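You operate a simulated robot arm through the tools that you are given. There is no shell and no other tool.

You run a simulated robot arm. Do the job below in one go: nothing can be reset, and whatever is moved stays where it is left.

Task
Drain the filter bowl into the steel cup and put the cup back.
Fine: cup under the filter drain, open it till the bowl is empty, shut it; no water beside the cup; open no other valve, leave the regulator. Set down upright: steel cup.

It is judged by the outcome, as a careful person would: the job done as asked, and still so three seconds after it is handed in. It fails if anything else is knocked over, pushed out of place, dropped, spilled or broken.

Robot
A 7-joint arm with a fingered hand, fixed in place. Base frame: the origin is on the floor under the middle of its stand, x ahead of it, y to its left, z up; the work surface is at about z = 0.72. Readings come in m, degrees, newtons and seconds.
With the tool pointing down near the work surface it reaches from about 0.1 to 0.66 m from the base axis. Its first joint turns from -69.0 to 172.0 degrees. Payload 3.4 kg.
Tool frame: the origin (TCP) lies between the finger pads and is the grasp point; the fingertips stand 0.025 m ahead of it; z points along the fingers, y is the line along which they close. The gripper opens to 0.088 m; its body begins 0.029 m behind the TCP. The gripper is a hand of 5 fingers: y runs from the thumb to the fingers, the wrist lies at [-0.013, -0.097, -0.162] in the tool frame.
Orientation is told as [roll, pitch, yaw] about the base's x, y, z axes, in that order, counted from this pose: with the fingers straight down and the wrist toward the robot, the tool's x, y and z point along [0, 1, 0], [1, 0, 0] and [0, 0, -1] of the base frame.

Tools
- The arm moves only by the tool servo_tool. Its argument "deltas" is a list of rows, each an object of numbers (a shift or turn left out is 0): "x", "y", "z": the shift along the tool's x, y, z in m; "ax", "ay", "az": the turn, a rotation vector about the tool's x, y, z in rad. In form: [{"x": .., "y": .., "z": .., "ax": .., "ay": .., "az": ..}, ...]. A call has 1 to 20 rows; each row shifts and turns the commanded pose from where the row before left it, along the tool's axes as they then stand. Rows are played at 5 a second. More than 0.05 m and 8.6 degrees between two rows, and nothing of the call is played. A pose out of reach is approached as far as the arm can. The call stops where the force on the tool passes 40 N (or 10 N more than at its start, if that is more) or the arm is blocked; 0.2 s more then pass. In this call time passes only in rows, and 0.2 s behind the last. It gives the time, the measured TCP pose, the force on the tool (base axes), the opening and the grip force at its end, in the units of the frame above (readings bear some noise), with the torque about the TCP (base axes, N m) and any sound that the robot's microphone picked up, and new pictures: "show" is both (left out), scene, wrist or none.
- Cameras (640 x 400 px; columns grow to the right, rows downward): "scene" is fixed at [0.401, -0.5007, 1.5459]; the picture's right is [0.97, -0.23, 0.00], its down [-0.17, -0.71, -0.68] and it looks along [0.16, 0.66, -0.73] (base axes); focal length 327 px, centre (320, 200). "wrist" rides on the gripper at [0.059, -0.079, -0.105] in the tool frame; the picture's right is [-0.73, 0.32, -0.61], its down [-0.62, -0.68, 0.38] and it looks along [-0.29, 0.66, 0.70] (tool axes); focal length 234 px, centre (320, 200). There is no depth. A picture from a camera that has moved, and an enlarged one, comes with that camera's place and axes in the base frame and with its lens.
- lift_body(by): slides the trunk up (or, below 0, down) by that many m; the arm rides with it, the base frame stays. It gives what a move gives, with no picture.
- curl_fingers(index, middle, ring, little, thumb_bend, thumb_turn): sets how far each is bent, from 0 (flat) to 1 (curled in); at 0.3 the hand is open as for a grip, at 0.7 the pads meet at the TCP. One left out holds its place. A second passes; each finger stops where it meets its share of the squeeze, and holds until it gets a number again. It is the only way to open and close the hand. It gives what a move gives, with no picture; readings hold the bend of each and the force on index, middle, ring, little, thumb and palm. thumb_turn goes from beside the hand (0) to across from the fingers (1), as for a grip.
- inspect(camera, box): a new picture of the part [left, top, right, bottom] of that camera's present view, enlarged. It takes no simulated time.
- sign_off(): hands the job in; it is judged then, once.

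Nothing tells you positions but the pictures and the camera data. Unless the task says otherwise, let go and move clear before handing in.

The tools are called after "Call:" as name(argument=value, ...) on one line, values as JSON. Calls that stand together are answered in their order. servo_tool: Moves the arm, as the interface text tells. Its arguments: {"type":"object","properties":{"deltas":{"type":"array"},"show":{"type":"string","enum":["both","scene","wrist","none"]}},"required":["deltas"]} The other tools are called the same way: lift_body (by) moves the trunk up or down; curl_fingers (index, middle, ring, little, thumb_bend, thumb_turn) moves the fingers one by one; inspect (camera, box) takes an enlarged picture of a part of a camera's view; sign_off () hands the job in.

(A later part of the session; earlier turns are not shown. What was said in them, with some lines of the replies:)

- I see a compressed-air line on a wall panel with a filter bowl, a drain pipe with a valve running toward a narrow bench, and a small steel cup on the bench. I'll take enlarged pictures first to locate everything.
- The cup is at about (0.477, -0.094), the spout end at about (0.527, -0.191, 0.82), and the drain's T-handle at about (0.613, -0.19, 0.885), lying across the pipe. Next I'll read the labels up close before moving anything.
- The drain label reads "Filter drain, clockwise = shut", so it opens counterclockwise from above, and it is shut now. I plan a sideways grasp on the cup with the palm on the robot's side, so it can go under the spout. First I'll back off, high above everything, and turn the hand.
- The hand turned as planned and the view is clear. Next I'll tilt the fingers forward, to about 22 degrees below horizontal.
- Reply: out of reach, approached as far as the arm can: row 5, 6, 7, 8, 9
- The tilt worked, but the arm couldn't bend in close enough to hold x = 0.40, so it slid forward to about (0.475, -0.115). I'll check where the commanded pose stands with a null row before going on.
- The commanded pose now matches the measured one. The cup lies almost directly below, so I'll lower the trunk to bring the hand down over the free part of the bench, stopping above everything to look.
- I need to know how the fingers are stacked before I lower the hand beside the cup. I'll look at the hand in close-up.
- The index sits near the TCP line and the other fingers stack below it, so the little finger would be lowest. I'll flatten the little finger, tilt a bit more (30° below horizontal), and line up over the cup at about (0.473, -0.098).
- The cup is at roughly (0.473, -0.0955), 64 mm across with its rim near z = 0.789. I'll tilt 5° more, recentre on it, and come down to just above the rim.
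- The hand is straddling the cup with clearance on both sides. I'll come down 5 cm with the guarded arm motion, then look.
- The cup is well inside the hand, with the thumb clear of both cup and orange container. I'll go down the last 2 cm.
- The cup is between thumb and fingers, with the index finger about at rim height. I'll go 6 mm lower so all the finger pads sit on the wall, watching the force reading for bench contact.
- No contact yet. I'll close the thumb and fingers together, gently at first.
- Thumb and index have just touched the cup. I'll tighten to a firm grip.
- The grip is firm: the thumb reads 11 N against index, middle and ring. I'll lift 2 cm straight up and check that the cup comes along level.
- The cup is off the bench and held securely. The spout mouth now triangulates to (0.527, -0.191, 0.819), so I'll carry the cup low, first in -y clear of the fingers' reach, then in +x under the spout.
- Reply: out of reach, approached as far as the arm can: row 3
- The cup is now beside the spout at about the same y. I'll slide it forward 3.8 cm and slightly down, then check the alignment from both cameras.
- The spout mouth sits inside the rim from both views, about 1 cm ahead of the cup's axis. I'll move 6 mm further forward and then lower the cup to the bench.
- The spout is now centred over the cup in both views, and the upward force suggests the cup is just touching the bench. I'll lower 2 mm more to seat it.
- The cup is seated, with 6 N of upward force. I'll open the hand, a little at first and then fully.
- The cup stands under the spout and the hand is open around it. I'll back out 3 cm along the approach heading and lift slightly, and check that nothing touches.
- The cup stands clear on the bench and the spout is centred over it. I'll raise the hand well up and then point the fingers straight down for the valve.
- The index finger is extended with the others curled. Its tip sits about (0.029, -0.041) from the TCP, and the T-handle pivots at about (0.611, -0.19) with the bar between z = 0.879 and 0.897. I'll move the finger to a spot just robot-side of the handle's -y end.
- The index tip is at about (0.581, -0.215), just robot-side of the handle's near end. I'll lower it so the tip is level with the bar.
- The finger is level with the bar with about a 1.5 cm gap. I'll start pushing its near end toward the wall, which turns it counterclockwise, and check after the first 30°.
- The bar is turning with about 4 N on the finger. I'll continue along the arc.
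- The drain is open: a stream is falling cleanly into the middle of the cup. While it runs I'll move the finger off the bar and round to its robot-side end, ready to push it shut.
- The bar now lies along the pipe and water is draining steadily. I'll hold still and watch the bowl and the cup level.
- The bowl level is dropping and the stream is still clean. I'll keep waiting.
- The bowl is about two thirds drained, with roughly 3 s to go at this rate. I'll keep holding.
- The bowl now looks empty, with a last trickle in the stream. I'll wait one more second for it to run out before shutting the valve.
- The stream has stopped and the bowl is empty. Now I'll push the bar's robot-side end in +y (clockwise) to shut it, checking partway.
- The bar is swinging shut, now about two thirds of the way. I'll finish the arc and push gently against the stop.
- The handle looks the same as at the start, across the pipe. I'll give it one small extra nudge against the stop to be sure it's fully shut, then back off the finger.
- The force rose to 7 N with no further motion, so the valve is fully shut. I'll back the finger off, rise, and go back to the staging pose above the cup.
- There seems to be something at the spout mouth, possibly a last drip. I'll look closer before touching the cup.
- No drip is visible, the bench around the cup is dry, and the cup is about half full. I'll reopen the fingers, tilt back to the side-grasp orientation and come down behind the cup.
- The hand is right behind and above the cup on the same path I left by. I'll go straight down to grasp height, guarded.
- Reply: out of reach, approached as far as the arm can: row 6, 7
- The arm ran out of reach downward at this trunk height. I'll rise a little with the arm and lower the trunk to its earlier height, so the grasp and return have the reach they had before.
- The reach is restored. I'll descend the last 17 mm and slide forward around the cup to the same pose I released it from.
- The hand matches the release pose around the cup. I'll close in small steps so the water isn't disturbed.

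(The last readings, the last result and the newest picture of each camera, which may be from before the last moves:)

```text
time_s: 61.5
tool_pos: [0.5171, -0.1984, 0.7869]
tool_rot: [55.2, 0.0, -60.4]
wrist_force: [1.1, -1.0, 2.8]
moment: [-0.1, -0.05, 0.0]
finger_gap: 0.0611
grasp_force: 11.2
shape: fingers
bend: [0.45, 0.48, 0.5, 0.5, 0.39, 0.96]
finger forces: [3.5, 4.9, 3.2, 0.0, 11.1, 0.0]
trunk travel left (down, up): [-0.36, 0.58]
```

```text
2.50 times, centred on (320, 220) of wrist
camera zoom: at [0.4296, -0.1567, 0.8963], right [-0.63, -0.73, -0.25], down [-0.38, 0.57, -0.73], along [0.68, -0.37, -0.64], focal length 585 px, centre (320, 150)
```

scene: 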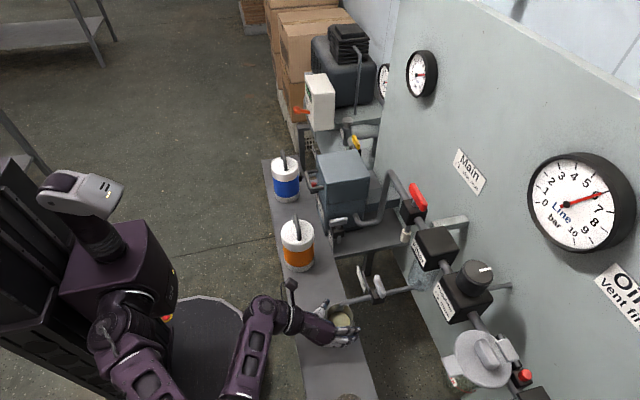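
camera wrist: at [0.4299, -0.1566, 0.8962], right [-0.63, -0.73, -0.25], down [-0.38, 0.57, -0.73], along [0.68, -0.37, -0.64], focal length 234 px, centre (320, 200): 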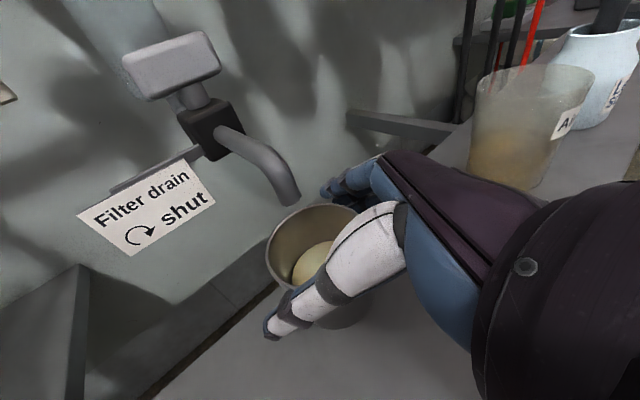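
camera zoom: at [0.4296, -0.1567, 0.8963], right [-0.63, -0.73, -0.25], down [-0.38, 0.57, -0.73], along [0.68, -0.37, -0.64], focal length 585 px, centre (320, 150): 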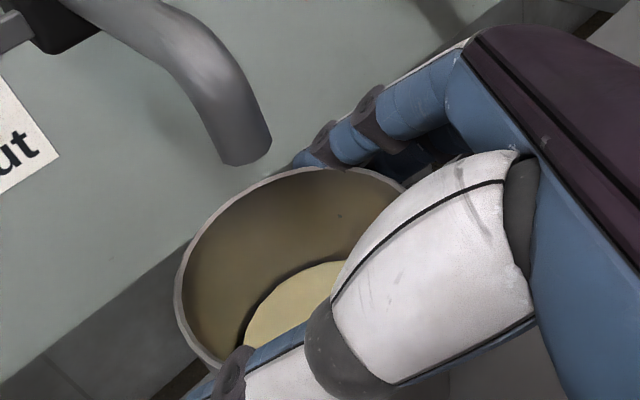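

The grip is back to 11 N with the same contact pattern as before. I'll lift just 8 mm, staying below the spout, and check that the cup hangs level.

Call:
servo_tool(deltas=[{"x": 0.0022, "z": -0.0015}, {"x": 0.0022, "z": -0.0015}, {"x": 0.0022, "z": -0.0015}])

Call:
inspect(camera="scene", box=[300, 280, 396, 340])

Call:
inspect(camera="wrist", box=[220, 140, 420, 300])

```text
time_s: 62.3
tool_pos: [0.5156, -0.1988, 0.7957]
tool_rot: [55.1, 0.1, -60.4]
wrist_force: [0.3, -0.6, -1.5]
moment: [-0.02, 0.04, 0.01]
finger_gap: 0.0609
grasp_force: 10.8
shape: fingers
bend: [0.45, 0.49, 0.5, 0.5, 0.4, 0.96]
finger forces: [2.6, 4.5, 3.1, 0.0, 11.1, 0.0]
trunk travel left (down, up): [-0.36, 0.58]
camera wrist: at [0.4297, -0.1574, 0.9037], right [-0.63, -0.73, -0.25], down [-0.38, 0.57, -0.73], along [0.68, -0.37, -0.64], focal length 234 px, centre (320, 200)
```

scene: 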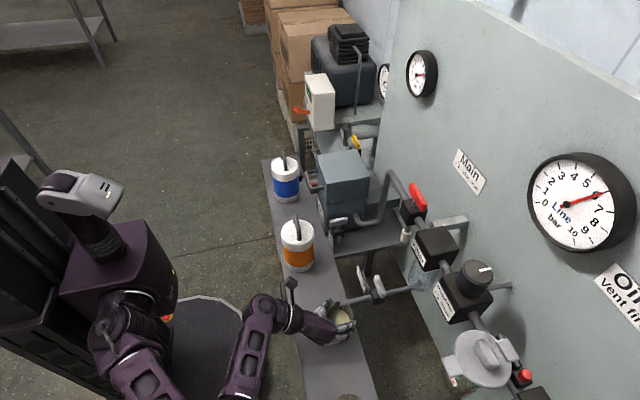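
wrist: 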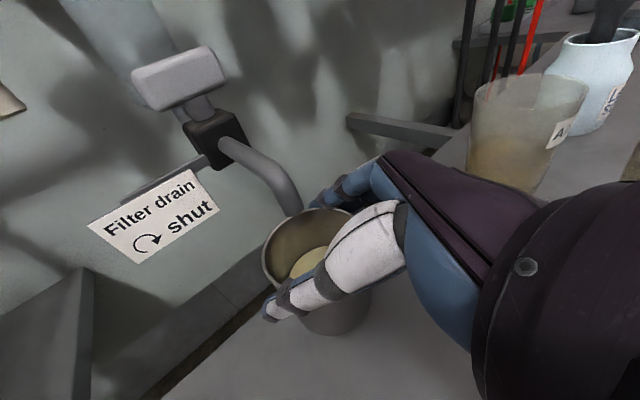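

```text
6.67 times, centred on (348, 310) of scene
camera zoom: at [0.401, -0.5007, 1.5459], right [0.97, -0.23, 0.0], down [-0.17, -0.71, -0.68], along [0.16, 0.66, -0.73], focal length 2178 px, centre (133, -533)
```

zoom: 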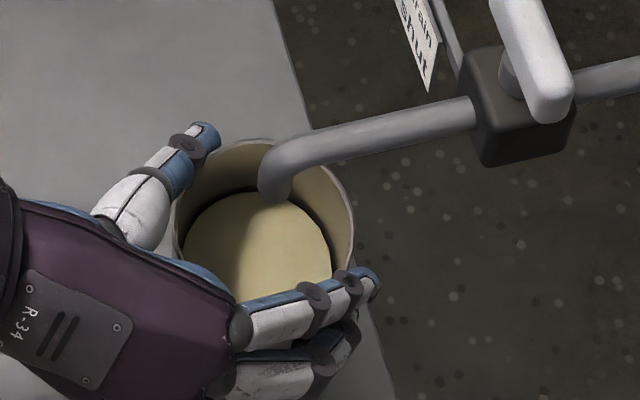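

```text
2.50 times, centred on (320, 220) of wrist
camera zoom: at [0.4297, -0.1574, 0.9037], right [-0.63, -0.73, -0.25], down [-0.38, 0.57, -0.73], along [0.68, -0.37, -0.64], focal length 585 px, centre (320, 150)
```

zoom: 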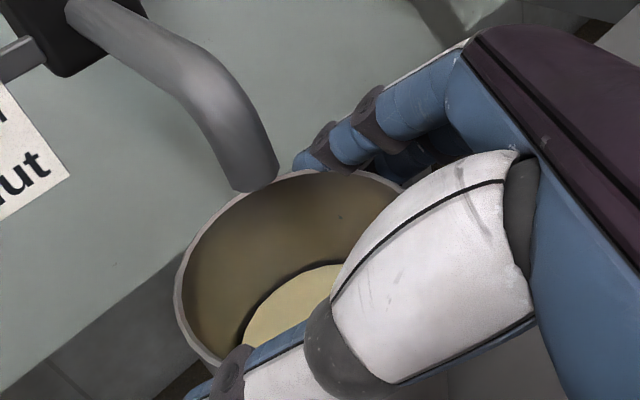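

The cup is off the bench, level, and still below the spout. I'll draw it slowly straight back from under the spout.

Call:
servo_tool(deltas=[{"x": -0.0012, "y": -0.0012, "z": -0.0018}, {"x": -0.00249, "y": -0.0025, "z": -0.00354}, {"x": -0.00249, "y": -0.0025, "z": -0.00354}, {"x": -0.00249, "y": -0.0025, "z": -0.00354}, {"x": -0.00249, "y": -0.0025, "z": -0.00354}, {"x": -0.00249, "y": -0.0025, "z": -0.00354}, {"x": -0.00249, "y": -0.0025, "z": -0.00354}, {"x": -0.00249, "y": -0.0025, "z": -0.00354}, {"x": -0.0012, "y": -0.0012, "z": -0.0018}])

Call:
inspect(camera="scene", box=[270, 260, 398, 340])

```text
time_s: 64.3
tool_pos: [0.4762, -0.1991, 0.7949]
tool_rot: [54.9, 0.0, -60.2]
wrist_force: [0.5, -0.4, -0.8]
moment: [0.03, -0.05, -0.03]
finger_gap: 0.0605
grasp_force: 10.8
shape: fingers
bend: [0.46, 0.49, 0.5, 0.5, 0.4, 0.96]
finger forces: [2.7, 4.7, 3.0, 0.0, 11.1, 0.0]
trunk travel left (down, up): [-0.36, 0.58]
camera wrist: at [0.3904, -0.1576, 0.9029], right [-0.63, -0.73, -0.25], down [-0.38, 0.57, -0.73], along [0.68, -0.37, -0.64], focal length 234 px, centre (320, 200)
```

scene: 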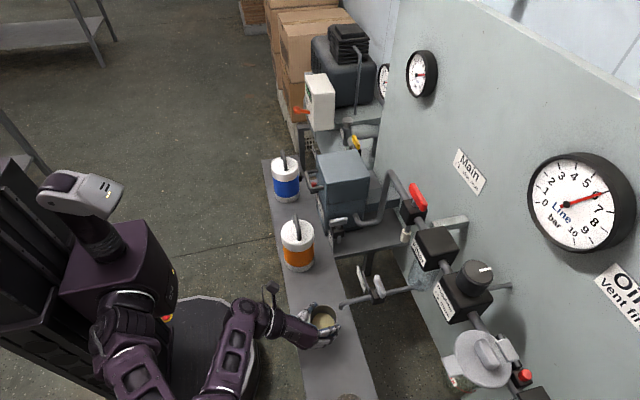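
wrist: 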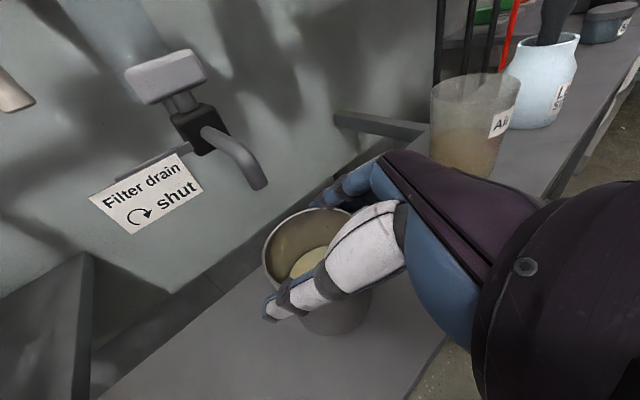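

```text
5.00 times, centred on (334, 300) of scene
camera zoom: at [0.401, -0.5007, 1.5459], right [0.97, -0.23, 0.0], down [-0.17, -0.71, -0.68], along [0.16, 0.66, -0.73], focal length 1634 px, centre (250, -300)
```

zoom: 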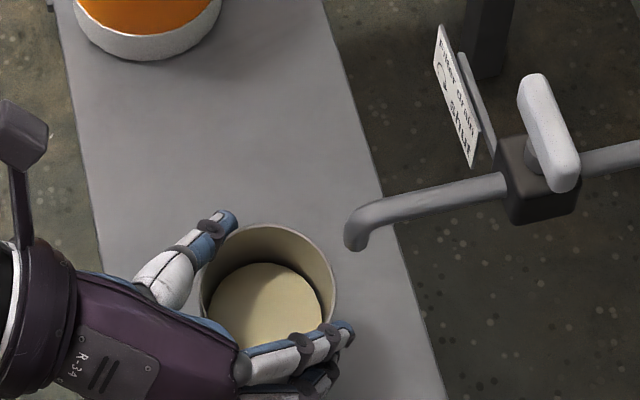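

The cup is clear of the spout with the water undisturbed. I'll raise it slightly, lower the trunk by the same amount to regain reach, then carry it slowly in +y toward its original place.

Call:
servo_tool(deltas=[{"x": 0.003, "z": -0.0021}, {"x": 0.005, "z": -0.0035}, {"x": 0.005, "z": -0.0035}, {"x": 0.003, "z": -0.0021}], show="none")

Call:
lift_body(by=-0.015)

Call:
servo_tool(deltas=[{"x": 0.001, "y": -0.003, "z": 0.0014}, {"x": 0.002, "y": -0.00606, "z": 0.00287}, {"x": 0.002, "y": -0.00606, "z": 0.00287}, {"x": 0.002, "y": -0.00606, "z": 0.00287}, {"x": 0.002, "y": -0.00606, "z": 0.00287}, {"x": 0.002, "y": -0.00606, "z": 0.00287}, {"x": 0.002, "y": -0.00606, "z": 0.00287}, {"x": 0.002, "y": -0.00606, "z": 0.00287}])

```text
time_s: 65.3
tool_pos: [0.477, -0.1999, 0.8143]
tool_rot: [55.0, 0.0, -60.3]
wrist_force: [0.6, 0.1, -0.7]
moment: [-0.02, 0.0, 0.02]
finger_gap: 0.0607
grasp_force: 10.5
shape: fingers
bend: [0.46, 0.49, 0.5, 0.5, 0.4, 0.96]
finger forces: [2.8, 4.6, 2.9, 0.1, 11.1, 0.0]
trunk travel left (down, up): [-0.36, 0.58]
```

```text
time_s: 65.9
tool_pos: [0.4765, -0.1998, 0.7988]
tool_rot: [55.0, -0.1, -60.3]
wrist_force: [0.3, 0.3, -0.8]
moment: [0.03, 0.01, -0.01]
finger_gap: 0.0608
grasp_force: 10.6
shape: fingers
bend: [0.46, 0.49, 0.5, 0.5, 0.4, 0.96]
finger forces: [2.7, 4.5, 2.9, 0.0, 11.1, 0.0]
trunk travel left (down, up): [-0.345, 0.595]
```

```text
time_s: 67.7
tool_pos: [0.4763, -0.1456, 0.7995]
tool_rot: [55.1, 0.0, -60.3]
wrist_force: [-0.1, 0.4, -0.3]
moment: [0.02, -0.01, -0.01]
finger_gap: 0.061
grasp_force: 10.6
shape: fingers
bend: [0.46, 0.49, 0.5, 0.5, 0.4, 0.96]
finger forces: [2.6, 4.7, 2.9, 0.0, 11.0, 0.1]
trunk travel left (down, up): [-0.345, 0.595]
camera wrist: at [0.3903, -0.1049, 0.9075], right [-0.63, -0.73, -0.25], down [-0.38, 0.57, -0.73], along [0.68, -0.37, -0.64], focal length 234 px, centre (320, 200)
```

scene: 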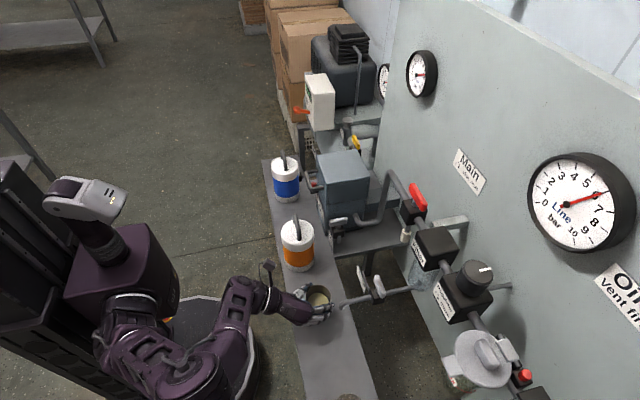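
wrist: 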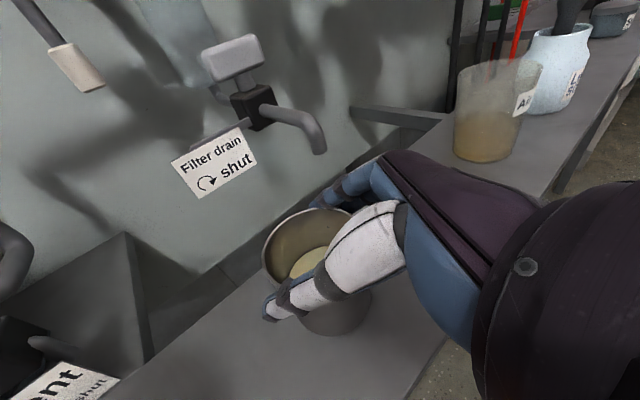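

Halfway there, with the cup steady. I'll carry on to the spot above its original place.

Call:
servo_tool(deltas=[{"x": 0.0013, "y": -0.006, "z": 0.0019}, {"x": 0.0013, "y": -0.006, "z": 0.0019}, {"x": 0.0013, "y": -0.006, "z": 0.0019}, {"x": 0.0013, "y": -0.006, "z": 0.0019}, {"x": 0.0013, "y": -0.006, "z": 0.0019}, {"x": 0.0013, "y": -0.006, "z": 0.0019}, {"x": 0.0013, "y": -0.006, "z": 0.0019}])

Call:
inspect(camera="scene", box=[260, 240, 388, 320])

Call:
inspect(camera="wrist", box=[220, 160, 420, 340])

```text
time_s: 69.3
tool_pos: [0.4695, -0.1004, 0.7995]
tool_rot: [55.0, 0.0, -60.2]
wrist_force: [0.2, 0.0, -0.7]
moment: [-0.01, -0.01, 0.0]
finger_gap: 0.0606
grasp_force: 10.5
shape: fingers
bend: [0.46, 0.49, 0.5, 0.5, 0.4, 0.96]
finger forces: [2.7, 4.8, 2.9, 0.0, 11.0, 0.0]
trunk travel left (down, up): [-0.345, 0.595]
camera wrist: at [0.3837, -0.0596, 0.9078], right [-0.63, -0.73, -0.25], down [-0.38, 0.57, -0.73], along [0.68, -0.37, -0.64], focal length 234 px, centre (320, 200)
```

scene: 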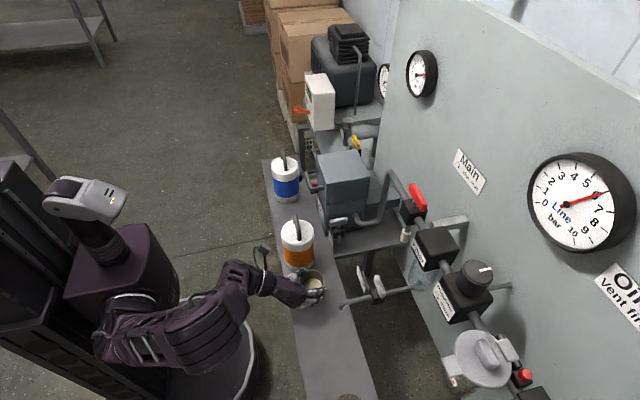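
wrist: 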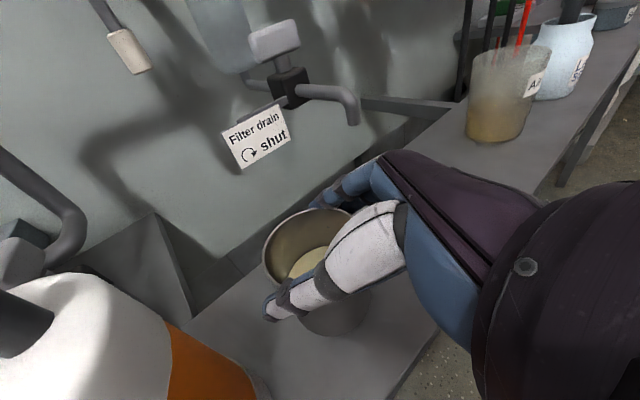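

```text
5.00 times, centred on (324, 280) of scene
camera zoom: at [0.401, -0.5007, 1.5459], right [0.97, -0.23, 0.0], down [-0.17, -0.71, -0.68], along [0.16, 0.66, -0.73], focal length 1634 px, centre (300, -200)
```

zoom: 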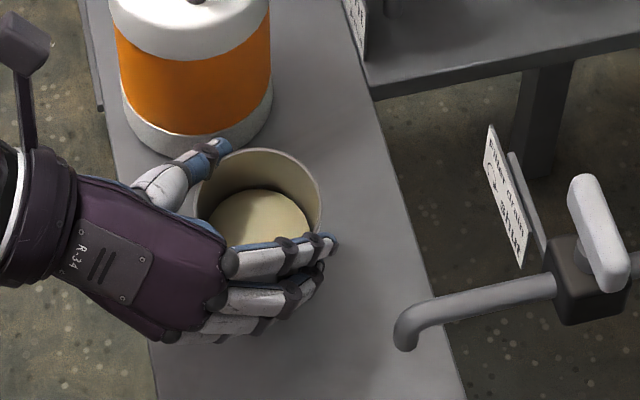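

```text
2.22 times, centred on (320, 250) of wrist
camera zoom: at [0.3837, -0.0596, 0.9078], right [-0.63, -0.73, -0.25], down [-0.38, 0.57, -0.73], along [0.68, -0.37, -0.64], focal length 520 px, centre (320, 89)
```

zoom: 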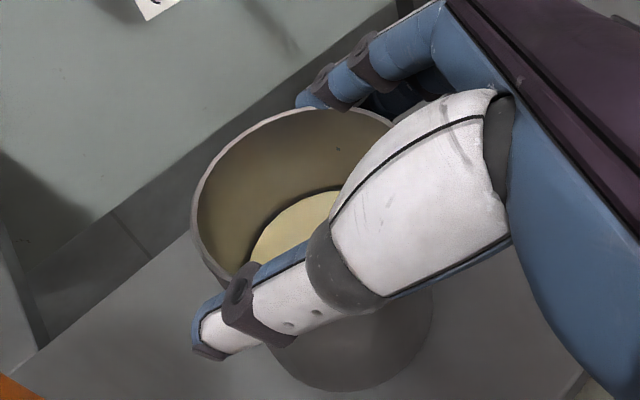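

The cup is right over its original spot: the rim matches the starting picture, allowing for the lift. I'll lower it gently until it seats.

Call:
servo_tool(deltas=[{"x": -0.0025, "z": 0.0017}, {"x": -0.0025, "z": 0.0017}, {"x": -0.0025, "z": 0.0017}, {"x": -0.0008, "z": 0.0006}], show="none")

```text
time_s: 70.3
tool_pos: [0.4692, -0.1013, 0.7886]
tool_rot: [55.0, 0.0, -60.1]
wrist_force: [0.1, -0.2, 0.9]
moment: [-0.02, 0.01, 0.03]
finger_gap: 0.0604
grasp_force: 10.7
shape: fingers
bend: [0.46, 0.49, 0.5, 0.5, 0.4, 0.96]
finger forces: [2.7, 4.6, 3.0, 0.0, 10.9, 0.1]
trunk travel left (down, up): [-0.345, 0.595]
```

Call:
servo_tool(deltas=[{"x": -0.0012, "z": 0.0009}], show="none")

```text
time_s: 70.7
tool_pos: [0.4699, -0.1016, 0.7885]
tool_rot: [55.1, -0.2, -60.3]
wrist_force: [0.2, 1.0, 3.8]
moment: [-0.03, -0.08, 0.0]
finger_gap: 0.0609
grasp_force: 11.4
shape: fingers
bend: [0.46, 0.49, 0.5, 0.5, 0.4, 0.95]
finger forces: [3.6, 4.5, 2.9, 0.0, 11.8, 0.0]
trunk travel left (down, up): [-0.345, 0.595]
```

The force shows the cup touching the bench at 3.8 N. I'll press half a millimetre more to seat it flat and then release in small steps.

Call:
servo_tool(deltas=[{"x": -0.0007, "z": 0.0005}], show="none")

Call:
curl_fingers(index=0.43, middle=0.46, ring=0.46, little=0.46, thumb_bend=0.4)

Call:
curl_fingers(index=0.4, middle=0.4, ring=0.4, little=0.4, thumb_bend=0.37)

Call:
curl_fingers(index=0.3, middle=0.3, ring=0.3, little=0.3, thumb_bend=0.3)

Call:
inspect(camera="scene", box=[260, 240, 388, 320])

Call:
inspect(camera="wrist", box=[220, 160, 420, 340])

```text
time_s: 71.1
tool_pos: [0.469, -0.1024, 0.7869]
tool_rot: [55.2, 0.1, -60.4]
wrist_force: [1.2, 1.1, 7.8]
moment: [-0.08, -0.16, 0.02]
finger_gap: 0.061
grasp_force: 11.7
shape: fingers
bend: [0.46, 0.49, 0.5, 0.5, 0.4, 0.95]
finger forces: [3.9, 4.5, 2.8, 0.0, 12.3, 0.0]
trunk travel left (down, up): [-0.345, 0.595]
```

```text
time_s: 72.1
tool_pos: [0.4694, -0.1015, 0.7872]
tool_rot: [55.1, 0.0, -60.3]
wrist_force: [-0.7, 0.0, 2.3]
moment: [0.06, -0.01, 0.01]
finger_gap: 0.0645
grasp_force: 2.3
shape: fingers
bend: [0.42, 0.45, 0.46, 0.46, 0.38, 0.96]
finger forces: [0.7, 1.0, 0.0, 0.1, 3.1, 0.0]
trunk travel left (down, up): [-0.345, 0.595]
```

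```text
time_s: 73.1
tool_pos: [0.4694, -0.1011, 0.7874]
tool_rot: [55.0, 0.0, -60.4]
wrist_force: [-0.1, 0.7, -0.4]
moment: [0.01, 0.03, 0.0]
finger_gap: 0.0674
grasp_force: 0.6
shape: fingers
bend: [0.4, 0.4, 0.4, 0.4, 0.36, 0.97]
finger forces: [0.2, 0.0, 0.1, 0.1, 0.6, 0.0]
trunk travel left (down, up): [-0.345, 0.595]
```

```text
time_s: 74.1
tool_pos: [0.4702, -0.1016, 0.7859]
tool_rot: [55.1, -0.1, -60.3]
wrist_force: [-0.1, -0.5, -0.2]
moment: [-0.01, 0.0, -0.02]
finger_gap: 0.0846
grasp_force: 0.1
shape: fingers
bend: [0.3, 0.3, 0.3, 0.3, 0.3, 0.97]
finger forces: [0.1, 0.0, 0.0, 0.0, 0.1, 0.1]
trunk travel left (down, up): [-0.345, 0.595]
```

```text
5.00 times, centred on (324, 280) of scene
camera zoom: at [0.401, -0.5007, 1.5459], right [0.97, -0.23, 0.0], down [-0.17, -0.71, -0.68], along [0.16, 0.66, -0.73], focal length 1634 px, centre (300, -200)
```

zoom: 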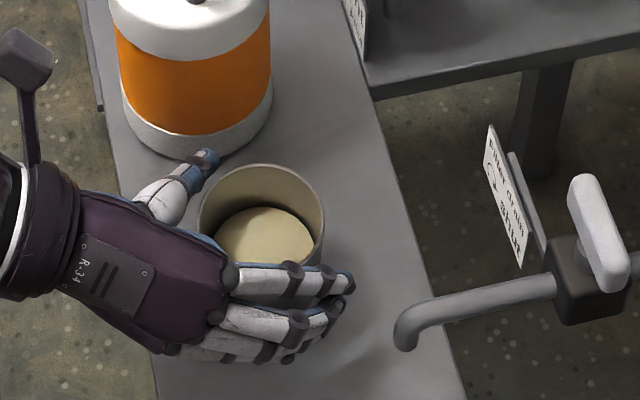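

```text
2.22 times, centred on (320, 250) of wrist
camera zoom: at [0.3837, -0.0601, 0.895], right [-0.63, -0.73, -0.25], down [-0.38, 0.57, -0.73], along [0.68, -0.37, -0.64], focal length 520 px, centre (320, 89)
```

zoom: 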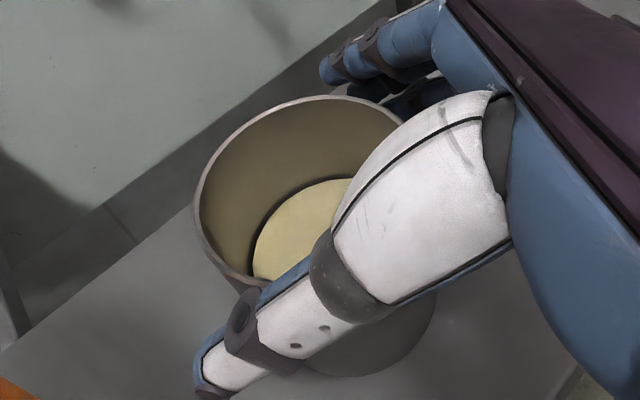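

The cup stands at its original place with the hand fully open around it. I'll rise straight up, slowly at first, and check.

Call:
servo_tool(deltas=[{"x": 0.0041, "z": -0.0029}, {"x": 0.0082, "z": -0.0057}, {"x": 0.0082, "z": -0.0057}, {"x": 0.0082, "z": -0.0057}, {"x": 0.0082, "z": -0.0057}, {"x": 0.0082, "z": -0.0057}, {"x": 0.0082, "z": -0.0057}])

Call:
inspect(camera="scene", box=[260, 240, 388, 320])

```text
time_s: 75.7
tool_pos: [0.4691, -0.1027, 0.8515]
tool_rot: [55.0, 0.0, -60.2]
wrist_force: [-0.8, 0.3, -0.3]
moment: [0.01, -0.01, 0.0]
finger_gap: 0.0845
grasp_force: 0.1
shape: fingers
bend: [0.3, 0.3, 0.3, 0.3, 0.3, 0.97]
finger forces: [0.1, 0.1, 0.0, 0.1, 0.1, 0.0]
trunk travel left (down, up): [-0.345, 0.595]
camera wrist: at [0.3835, -0.0604, 0.9607], right [-0.63, -0.73, -0.25], down [-0.38, 0.57, -0.73], along [0.68, -0.37, -0.64], focal length 234 px, centre (320, 200)
```

scene: 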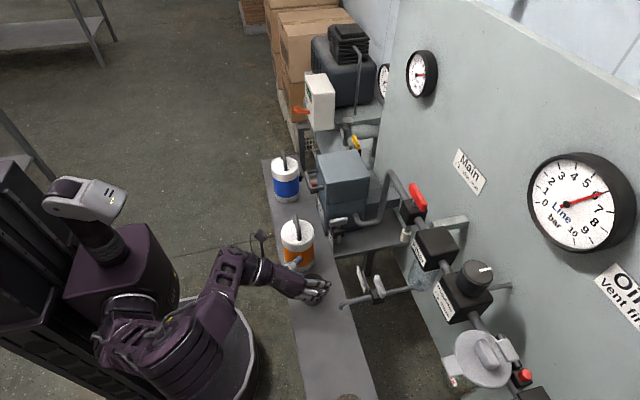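
wrist: 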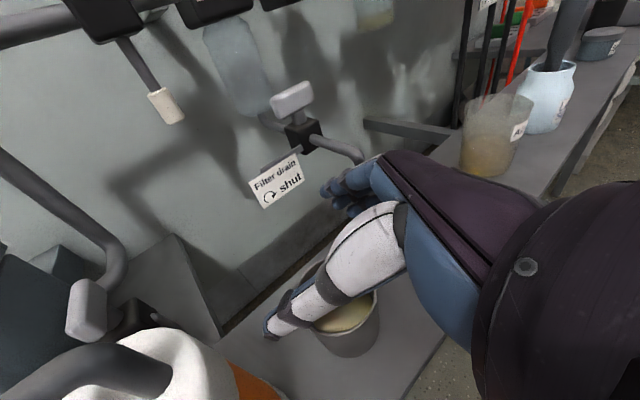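

```text
5.00 times, centred on (324, 280) of scene
camera zoom: at [0.401, -0.5007, 1.5459], right [0.97, -0.23, 0.0], down [-0.17, -0.71, -0.68], along [0.16, 0.66, -0.73], focal length 1634 px, centre (300, -200)
```

zoom: 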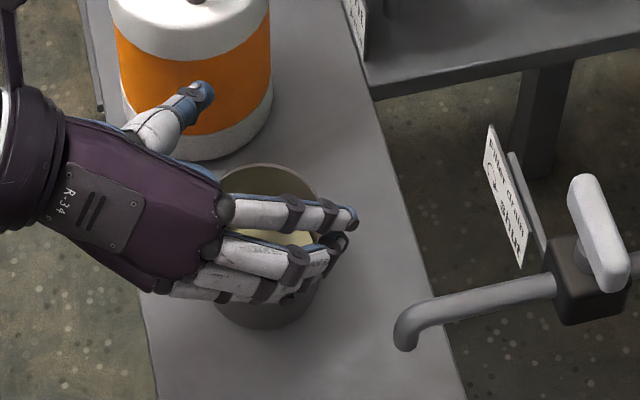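

The hand came out without touching anything, and cup and container are undisturbed. I'll raise the trunk well clear and do a full check of cup, bowl, valve and bench.

Call:
lift_body(by=0.25)

Call:
servo_tool(deltas=[{"x": 0.0}])

Call:
inspect(camera="scene", box=[270, 230, 430, 330])

Call:
inspect(camera="scene", box=[390, 200, 550, 300])

Call:
inspect(camera="wrist", box=[240, 250, 480, 400])

Call:
inspect(camera="scene", box=[320, 270, 420, 370])

```text
time_s: 78.3
tool_pos: [0.4696, -0.1018, 1.1022]
tool_rot: [55.0, 0.0, -60.3]
wrist_force: [-0.3, 0.0, -1.1]
moment: [0.02, 0.02, 0.0]
finger_gap: 0.0841
grasp_force: 0.0
shape: fingers
bend: [0.3, 0.3, 0.3, 0.3, 0.3, 0.97]
finger forces: [0.0, 0.1, 0.0, 0.0, 0.0, 0.0]
trunk travel left (down, up): [-0.595, 0.345]
```

```text
time_s: 78.7
tool_pos: [0.4699, -0.1023, 1.103]
tool_rot: [55.0, -0.1, -60.2]
wrist_force: [0.9, -0.4, -1.0]
moment: [0.01, 0.01, -0.04]
finger_gap: 0.0843
grasp_force: 0.1
shape: fingers
bend: [0.3, 0.3, 0.3, 0.3, 0.3, 0.97]
finger forces: [0.0, 0.1, 0.0, 0.0, 0.0, 0.0]
trunk travel left (down, up): [-0.595, 0.345]
camera wrist: at [0.3837, -0.0605, 1.2105], right [-0.63, -0.73, -0.25], down [-0.38, 0.57, -0.73], along [0.68, -0.37, -0.64], focal length 234 px, centre (320, 200)
```

scene: 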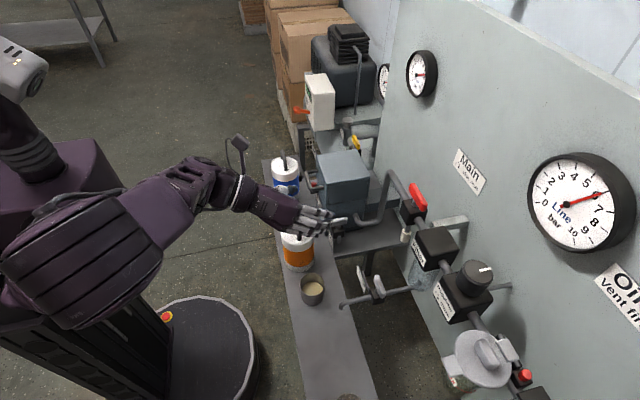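
wrist: 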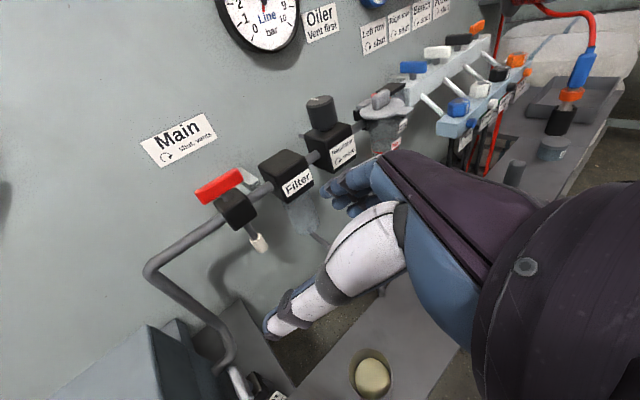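

```text
4.00 times, centred on (350, 280) of scene
camera zoom: at [0.401, -0.5007, 1.5459], right [0.97, -0.23, 0.0], down [-0.17, -0.71, -0.68], along [0.16, 0.66, -0.73], focal length 1307 px, centre (200, -120)
```

zoom: 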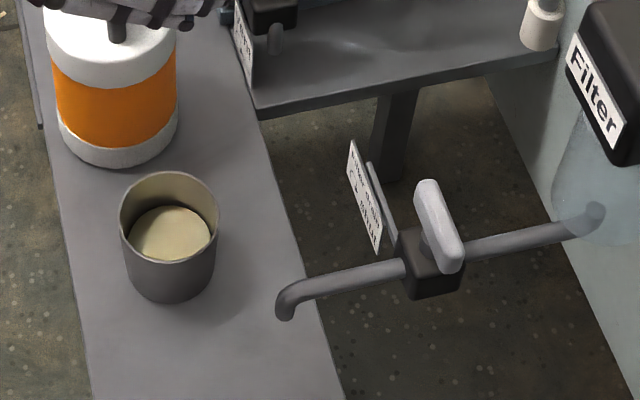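

```text
4.00 times, centred on (470, 250) of scene
camera zoom: at [0.401, -0.5007, 1.5459], right [0.97, -0.23, 0.0], down [-0.17, -0.71, -0.68], along [0.16, 0.66, -0.73], focal length 1307 px, centre (-280, 0)
```

zoom: 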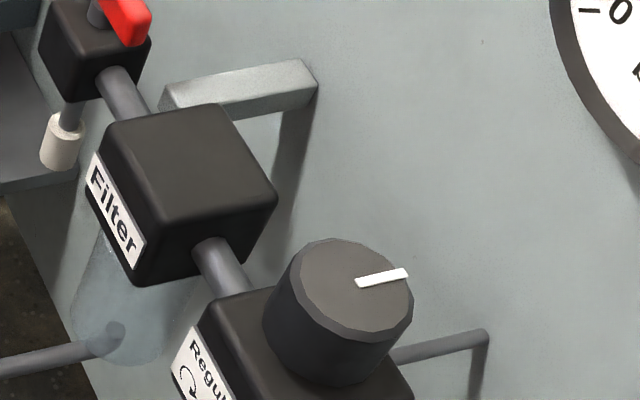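

```text
2.67 times, centred on (360, 325) of wrist
camera zoom: at [0.3837, -0.0605, 1.2105], right [-0.63, -0.73, -0.25], down [-0.38, 0.57, -0.73], along [0.68, -0.37, -0.64], focal length 624 px, centre (213, -133)
```

zoom: 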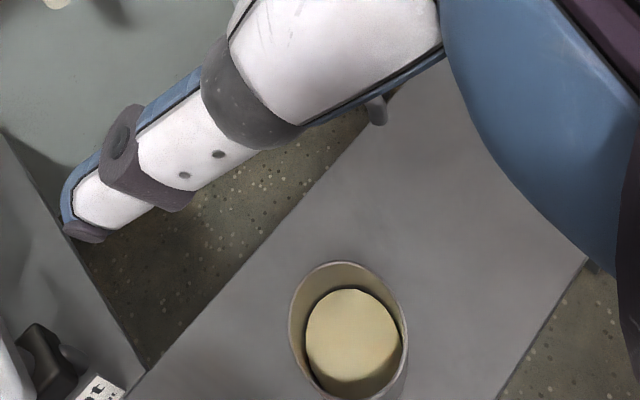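

```text
4.00 times, centred on (370, 320) of scene
camera zoom: at [0.401, -0.5007, 1.5459], right [0.97, -0.23, 0.0], down [-0.17, -0.71, -0.68], along [0.16, 0.66, -0.73], focal length 1307 px, centre (120, -280)
```

zoom: 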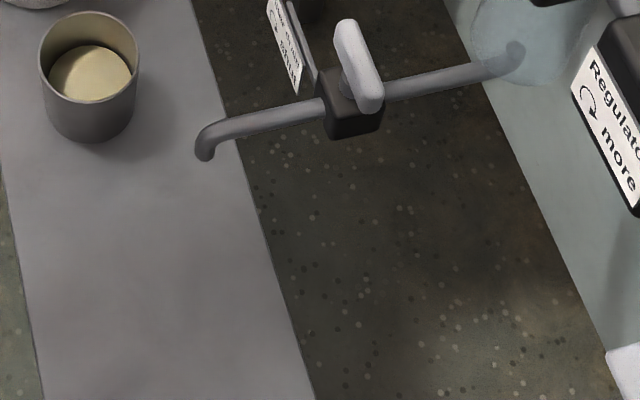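

Everything checks out:
- **Cup:** it stands upright within about 2 mm of where it started, holding the drained water.
- **Bowl and valve:** the filter bowl is empty and the drain handle is back at shut.
- **Surroundings:** the regulator, the main valve and the other containers haven't moved, and no water shows on the bench.

The hand is open and well clear, so I'm handing the job in.

Call:
sign_off()

```text
The job is handed in.
```

The filter bowl is drained into the steel cup, and the cup is back upright within about 2 mm of where it started.

- **Draining:** the cup stood under the spout while the drain ran. I opened the drain valve until the bowl was empty and the stream had stopped.
- **Valve:** I turned the drain handle back clockwise against its stop, and in the last pictures it sits exactly as it did at the start.
- **Spills:** no water shows on the bench or under the spout.
- **Everything else:** I touched no other valve. The regulator, the main valve and the containers nearby look unmoved.

The hand is open and raised well clear of the bench.
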